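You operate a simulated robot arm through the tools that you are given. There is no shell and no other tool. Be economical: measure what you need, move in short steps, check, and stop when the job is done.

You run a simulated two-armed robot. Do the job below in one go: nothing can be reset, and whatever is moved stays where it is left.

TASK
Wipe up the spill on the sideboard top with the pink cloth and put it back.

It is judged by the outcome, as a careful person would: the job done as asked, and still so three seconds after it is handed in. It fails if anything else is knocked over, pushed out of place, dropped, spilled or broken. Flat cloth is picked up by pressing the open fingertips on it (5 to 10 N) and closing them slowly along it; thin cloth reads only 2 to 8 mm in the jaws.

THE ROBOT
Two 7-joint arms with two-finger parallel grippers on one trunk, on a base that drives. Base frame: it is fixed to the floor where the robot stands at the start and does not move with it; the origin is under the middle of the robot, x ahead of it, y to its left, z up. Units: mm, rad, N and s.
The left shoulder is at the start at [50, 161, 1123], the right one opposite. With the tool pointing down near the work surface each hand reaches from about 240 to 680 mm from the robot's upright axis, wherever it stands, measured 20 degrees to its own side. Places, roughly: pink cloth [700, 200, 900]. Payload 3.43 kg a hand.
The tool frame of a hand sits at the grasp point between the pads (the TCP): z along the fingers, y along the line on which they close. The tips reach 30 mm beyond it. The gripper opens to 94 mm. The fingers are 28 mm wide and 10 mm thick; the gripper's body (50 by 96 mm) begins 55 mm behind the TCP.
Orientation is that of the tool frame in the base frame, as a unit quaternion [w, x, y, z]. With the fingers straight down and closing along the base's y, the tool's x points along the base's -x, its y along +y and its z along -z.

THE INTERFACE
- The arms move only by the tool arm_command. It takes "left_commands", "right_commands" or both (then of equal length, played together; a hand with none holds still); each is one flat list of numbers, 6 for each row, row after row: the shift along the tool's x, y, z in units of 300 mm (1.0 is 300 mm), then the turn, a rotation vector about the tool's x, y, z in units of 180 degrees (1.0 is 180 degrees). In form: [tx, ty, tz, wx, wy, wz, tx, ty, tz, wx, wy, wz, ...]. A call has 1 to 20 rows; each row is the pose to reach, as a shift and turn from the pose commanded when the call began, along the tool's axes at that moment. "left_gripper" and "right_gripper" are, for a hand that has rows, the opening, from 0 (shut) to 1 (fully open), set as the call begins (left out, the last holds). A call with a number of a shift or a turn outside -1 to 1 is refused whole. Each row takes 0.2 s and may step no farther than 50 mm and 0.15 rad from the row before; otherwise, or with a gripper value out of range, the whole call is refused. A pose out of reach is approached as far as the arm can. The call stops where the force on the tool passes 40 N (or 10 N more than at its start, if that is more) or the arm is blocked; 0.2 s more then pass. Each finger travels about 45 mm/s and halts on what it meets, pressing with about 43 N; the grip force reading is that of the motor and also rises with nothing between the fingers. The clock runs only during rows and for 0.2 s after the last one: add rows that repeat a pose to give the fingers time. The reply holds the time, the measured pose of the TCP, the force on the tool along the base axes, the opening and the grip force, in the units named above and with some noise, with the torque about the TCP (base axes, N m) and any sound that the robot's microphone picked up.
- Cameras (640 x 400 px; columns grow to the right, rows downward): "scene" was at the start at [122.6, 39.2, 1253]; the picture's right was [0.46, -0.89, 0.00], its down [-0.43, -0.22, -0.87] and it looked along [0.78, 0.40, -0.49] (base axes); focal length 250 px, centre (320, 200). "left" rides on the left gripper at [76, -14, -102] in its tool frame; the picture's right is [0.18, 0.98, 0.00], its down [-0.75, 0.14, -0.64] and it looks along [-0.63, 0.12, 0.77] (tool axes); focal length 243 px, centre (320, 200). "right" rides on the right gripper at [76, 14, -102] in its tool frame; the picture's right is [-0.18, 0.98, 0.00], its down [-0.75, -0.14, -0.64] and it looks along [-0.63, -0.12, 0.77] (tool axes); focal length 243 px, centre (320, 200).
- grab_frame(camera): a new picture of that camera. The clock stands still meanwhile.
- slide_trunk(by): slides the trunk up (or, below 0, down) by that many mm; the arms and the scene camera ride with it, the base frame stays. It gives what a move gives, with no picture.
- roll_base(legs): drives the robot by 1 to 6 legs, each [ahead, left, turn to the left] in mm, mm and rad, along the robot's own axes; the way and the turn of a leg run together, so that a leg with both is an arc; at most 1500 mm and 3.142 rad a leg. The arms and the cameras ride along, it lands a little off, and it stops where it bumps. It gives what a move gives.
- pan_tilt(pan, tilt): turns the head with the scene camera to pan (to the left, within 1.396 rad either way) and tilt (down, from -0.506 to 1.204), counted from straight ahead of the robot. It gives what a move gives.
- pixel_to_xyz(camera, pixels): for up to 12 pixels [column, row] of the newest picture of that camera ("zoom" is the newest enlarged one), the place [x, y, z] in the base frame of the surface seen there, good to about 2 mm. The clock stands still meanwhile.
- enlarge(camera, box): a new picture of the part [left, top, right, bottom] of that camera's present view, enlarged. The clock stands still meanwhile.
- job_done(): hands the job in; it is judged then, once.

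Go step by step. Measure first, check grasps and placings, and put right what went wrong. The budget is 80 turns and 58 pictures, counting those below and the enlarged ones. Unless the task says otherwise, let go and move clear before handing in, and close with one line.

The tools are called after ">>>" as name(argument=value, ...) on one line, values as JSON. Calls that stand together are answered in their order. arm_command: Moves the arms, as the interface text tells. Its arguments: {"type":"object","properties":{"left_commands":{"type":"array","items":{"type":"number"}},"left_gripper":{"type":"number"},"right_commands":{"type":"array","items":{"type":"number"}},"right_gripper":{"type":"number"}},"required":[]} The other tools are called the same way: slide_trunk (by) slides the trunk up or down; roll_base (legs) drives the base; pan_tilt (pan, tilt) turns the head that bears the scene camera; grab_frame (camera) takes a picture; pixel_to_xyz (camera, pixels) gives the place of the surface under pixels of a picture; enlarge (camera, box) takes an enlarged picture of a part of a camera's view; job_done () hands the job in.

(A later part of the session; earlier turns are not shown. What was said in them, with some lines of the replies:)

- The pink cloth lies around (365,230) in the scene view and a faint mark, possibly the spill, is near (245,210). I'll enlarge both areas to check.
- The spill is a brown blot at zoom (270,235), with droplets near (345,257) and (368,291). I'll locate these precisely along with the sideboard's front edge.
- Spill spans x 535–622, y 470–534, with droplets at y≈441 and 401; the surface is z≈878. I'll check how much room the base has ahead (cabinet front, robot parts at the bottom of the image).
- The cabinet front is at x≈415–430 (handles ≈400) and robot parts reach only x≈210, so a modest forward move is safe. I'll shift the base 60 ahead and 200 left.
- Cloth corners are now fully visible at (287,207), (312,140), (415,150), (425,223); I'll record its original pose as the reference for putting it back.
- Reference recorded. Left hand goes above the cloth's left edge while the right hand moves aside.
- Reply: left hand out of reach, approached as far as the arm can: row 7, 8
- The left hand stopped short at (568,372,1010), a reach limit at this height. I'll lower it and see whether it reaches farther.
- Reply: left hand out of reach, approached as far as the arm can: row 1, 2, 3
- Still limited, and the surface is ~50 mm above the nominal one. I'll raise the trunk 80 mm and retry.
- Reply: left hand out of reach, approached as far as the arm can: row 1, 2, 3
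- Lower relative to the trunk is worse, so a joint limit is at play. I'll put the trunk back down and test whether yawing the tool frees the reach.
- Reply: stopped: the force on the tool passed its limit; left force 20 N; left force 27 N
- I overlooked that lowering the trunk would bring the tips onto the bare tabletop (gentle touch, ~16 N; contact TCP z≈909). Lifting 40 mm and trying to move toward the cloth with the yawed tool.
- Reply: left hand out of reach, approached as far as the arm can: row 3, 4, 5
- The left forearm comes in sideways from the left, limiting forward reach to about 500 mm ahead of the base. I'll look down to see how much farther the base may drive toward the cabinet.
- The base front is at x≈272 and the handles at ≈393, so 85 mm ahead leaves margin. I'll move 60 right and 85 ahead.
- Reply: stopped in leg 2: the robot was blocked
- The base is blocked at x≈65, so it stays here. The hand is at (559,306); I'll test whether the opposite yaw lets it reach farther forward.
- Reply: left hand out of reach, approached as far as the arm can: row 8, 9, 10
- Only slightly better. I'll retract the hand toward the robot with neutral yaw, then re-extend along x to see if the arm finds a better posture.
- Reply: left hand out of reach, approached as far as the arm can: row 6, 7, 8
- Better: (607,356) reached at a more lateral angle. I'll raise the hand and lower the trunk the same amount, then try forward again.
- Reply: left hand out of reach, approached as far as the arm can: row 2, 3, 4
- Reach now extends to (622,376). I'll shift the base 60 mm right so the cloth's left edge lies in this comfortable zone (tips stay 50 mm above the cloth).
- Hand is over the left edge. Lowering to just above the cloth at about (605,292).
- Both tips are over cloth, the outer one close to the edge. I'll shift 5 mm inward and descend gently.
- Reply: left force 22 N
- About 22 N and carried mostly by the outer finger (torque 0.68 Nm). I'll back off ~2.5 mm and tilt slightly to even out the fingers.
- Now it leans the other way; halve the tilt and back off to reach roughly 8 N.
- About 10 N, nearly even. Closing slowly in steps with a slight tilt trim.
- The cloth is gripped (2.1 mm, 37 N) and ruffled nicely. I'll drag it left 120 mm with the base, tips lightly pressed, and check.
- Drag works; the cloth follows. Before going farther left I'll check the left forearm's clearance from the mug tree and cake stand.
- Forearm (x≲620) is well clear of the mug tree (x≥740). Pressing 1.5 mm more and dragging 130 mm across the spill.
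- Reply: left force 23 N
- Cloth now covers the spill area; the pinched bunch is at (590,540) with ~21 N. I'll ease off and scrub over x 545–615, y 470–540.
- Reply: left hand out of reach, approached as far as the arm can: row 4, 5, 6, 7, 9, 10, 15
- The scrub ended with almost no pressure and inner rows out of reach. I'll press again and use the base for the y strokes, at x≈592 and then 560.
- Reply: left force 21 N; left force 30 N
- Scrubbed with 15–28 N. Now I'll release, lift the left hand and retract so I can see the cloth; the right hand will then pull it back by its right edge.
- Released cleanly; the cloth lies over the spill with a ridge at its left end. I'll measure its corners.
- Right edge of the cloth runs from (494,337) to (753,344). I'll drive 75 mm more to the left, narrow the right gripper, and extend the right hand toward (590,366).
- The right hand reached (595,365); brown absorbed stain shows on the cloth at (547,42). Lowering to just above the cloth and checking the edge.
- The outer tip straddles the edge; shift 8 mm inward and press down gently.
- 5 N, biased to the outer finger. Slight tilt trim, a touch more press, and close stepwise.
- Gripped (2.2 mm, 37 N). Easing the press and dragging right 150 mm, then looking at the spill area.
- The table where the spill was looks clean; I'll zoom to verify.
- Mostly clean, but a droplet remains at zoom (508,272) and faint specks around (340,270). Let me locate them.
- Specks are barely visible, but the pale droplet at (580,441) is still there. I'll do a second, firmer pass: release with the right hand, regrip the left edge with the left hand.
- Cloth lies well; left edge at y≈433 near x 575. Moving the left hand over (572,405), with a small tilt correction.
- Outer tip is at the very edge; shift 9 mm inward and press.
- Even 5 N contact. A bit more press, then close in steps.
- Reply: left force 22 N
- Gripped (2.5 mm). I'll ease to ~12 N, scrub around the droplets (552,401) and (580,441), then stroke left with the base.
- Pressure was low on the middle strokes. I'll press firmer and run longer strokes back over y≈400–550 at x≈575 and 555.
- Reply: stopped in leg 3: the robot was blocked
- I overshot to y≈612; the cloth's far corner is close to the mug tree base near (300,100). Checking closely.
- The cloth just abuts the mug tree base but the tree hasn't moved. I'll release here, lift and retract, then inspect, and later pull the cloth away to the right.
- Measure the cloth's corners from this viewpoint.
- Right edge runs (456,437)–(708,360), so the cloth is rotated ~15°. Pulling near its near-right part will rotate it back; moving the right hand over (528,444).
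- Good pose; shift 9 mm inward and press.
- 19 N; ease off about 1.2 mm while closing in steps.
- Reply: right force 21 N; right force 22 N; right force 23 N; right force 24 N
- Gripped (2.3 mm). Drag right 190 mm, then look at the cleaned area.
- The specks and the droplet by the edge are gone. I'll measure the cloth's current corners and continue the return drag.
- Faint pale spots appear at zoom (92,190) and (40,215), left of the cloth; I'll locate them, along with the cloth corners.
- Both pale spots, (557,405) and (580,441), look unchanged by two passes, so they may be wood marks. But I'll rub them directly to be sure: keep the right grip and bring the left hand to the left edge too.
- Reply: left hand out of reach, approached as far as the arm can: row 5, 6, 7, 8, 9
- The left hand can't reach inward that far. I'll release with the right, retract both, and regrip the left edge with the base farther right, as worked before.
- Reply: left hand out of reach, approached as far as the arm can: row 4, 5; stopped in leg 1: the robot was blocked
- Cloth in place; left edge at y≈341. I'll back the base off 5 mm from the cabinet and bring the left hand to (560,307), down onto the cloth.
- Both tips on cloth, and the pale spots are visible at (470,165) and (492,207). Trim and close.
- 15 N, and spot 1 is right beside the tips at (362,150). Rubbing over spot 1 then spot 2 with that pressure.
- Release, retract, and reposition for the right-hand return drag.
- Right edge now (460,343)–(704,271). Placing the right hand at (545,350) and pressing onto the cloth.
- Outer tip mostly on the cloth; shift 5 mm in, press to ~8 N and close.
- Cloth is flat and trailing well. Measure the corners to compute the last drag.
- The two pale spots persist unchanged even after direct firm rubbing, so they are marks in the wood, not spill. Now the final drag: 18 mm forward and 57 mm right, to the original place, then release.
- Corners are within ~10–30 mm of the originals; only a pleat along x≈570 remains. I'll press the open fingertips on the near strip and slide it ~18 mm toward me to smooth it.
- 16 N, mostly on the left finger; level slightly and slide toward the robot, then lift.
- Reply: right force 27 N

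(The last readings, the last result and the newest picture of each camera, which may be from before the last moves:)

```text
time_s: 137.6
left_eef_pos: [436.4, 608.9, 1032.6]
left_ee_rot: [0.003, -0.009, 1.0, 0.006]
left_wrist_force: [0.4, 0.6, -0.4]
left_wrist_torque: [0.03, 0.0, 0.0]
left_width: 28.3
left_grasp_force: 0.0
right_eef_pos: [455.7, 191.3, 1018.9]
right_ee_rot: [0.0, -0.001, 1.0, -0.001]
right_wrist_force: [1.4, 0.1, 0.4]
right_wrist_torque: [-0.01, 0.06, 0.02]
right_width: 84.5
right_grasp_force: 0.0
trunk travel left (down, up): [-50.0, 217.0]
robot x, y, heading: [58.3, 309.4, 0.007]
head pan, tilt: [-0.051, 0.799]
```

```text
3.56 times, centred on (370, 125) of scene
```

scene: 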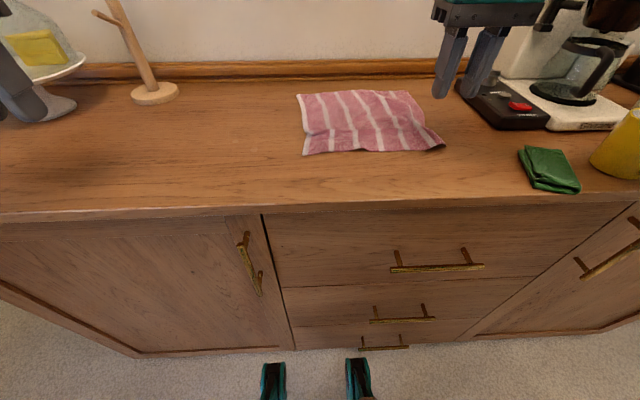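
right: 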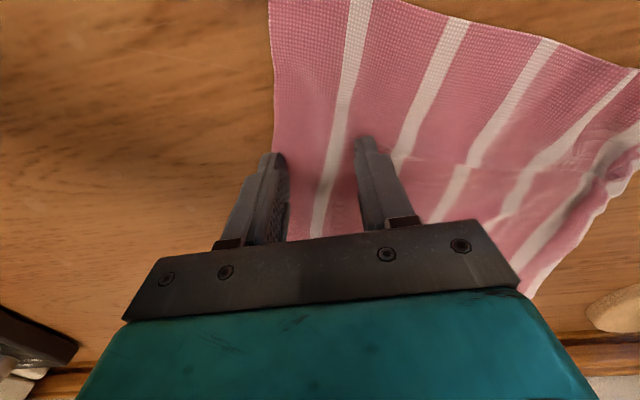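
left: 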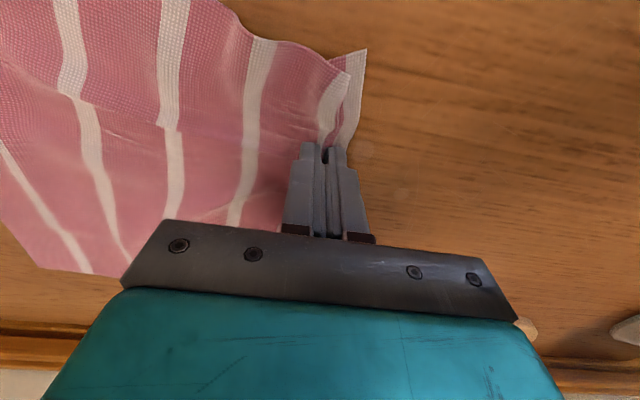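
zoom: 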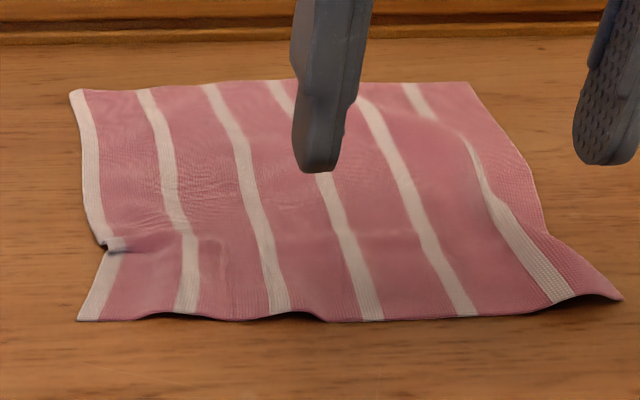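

Cloth is nearly flat and in its original place. I'll take a final wide look at the whole top to check the spill area and other objects.

>>> pan_tilt(pan=0.2, tilt=0.7)

>>> grab_frame(camera="scene")

>>> enlarge(camera="scene", box=[200, 90, 400, 215])

```text
time_s: 138.3
left_eef_pos: [435.8, 608.9, 1032.8]
left_ee_rot: [0.003, -0.008, 1.0, 0.005]
left_wrist_force: [0.7, -0.3, 0.4]
left_wrist_torque: [-0.03, 0.02, -0.04]
left_width: 28.1
left_grasp_force: 0.1
right_eef_pos: [455.9, 189.7, 1017.5]
right_ee_rot: [0.001, -0.001, 1.0, -0.001]
right_wrist_force: [-0.3, -0.3, -0.2]
right_wrist_torque: [-0.02, 0.0, 0.06]
right_width: 84.6
right_grasp_force: 0.0
trunk travel left (down, up): [-50.0, 217.0]
robot x, y, heading: [59.6, 314.0, -0.001]
head pan, tilt: [0.201, 0.7]
```

```text
7 pictures are left
```

scene: 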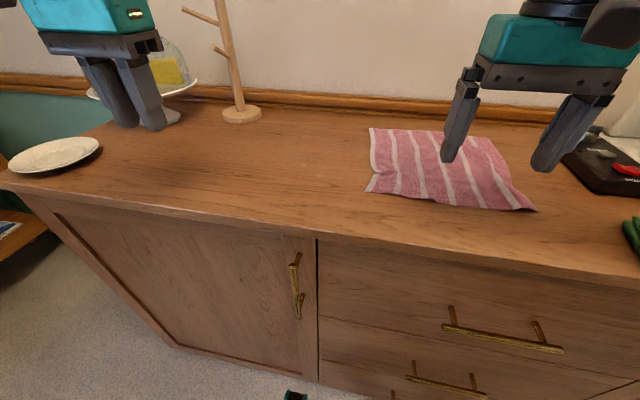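

```text
3.20 times, centred on (300, 152) of scene
```

zoom: 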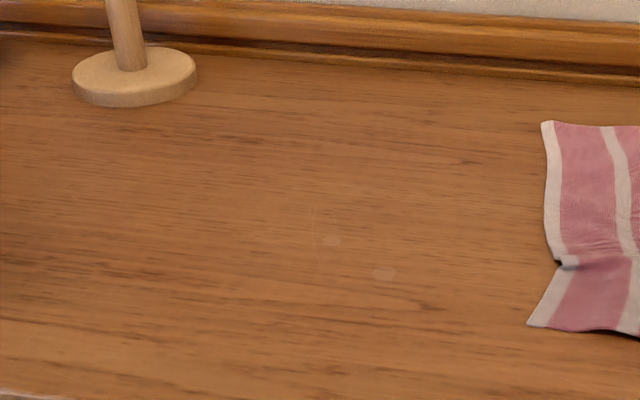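

The brown spill is gone, only the two unchanged wood marks remain, the mug tree, stand and plate stand as before, the cloth is back, and both hands are clear. Handing in.

>>> job_done()

```text
The job is handed in.
```

I wiped the brown spill off the sideboard top with the pink cloth and put the cloth back in its place, nearly flat. The corners I measured were about 10–35 mm from where they started, before a last smoothing that pulled the front edge slightly forward. Two faint pale spots about 60 and 100 mm to the right of where the spill was did not change after repeated, firm rubbing. I took them to be marks in the wood.
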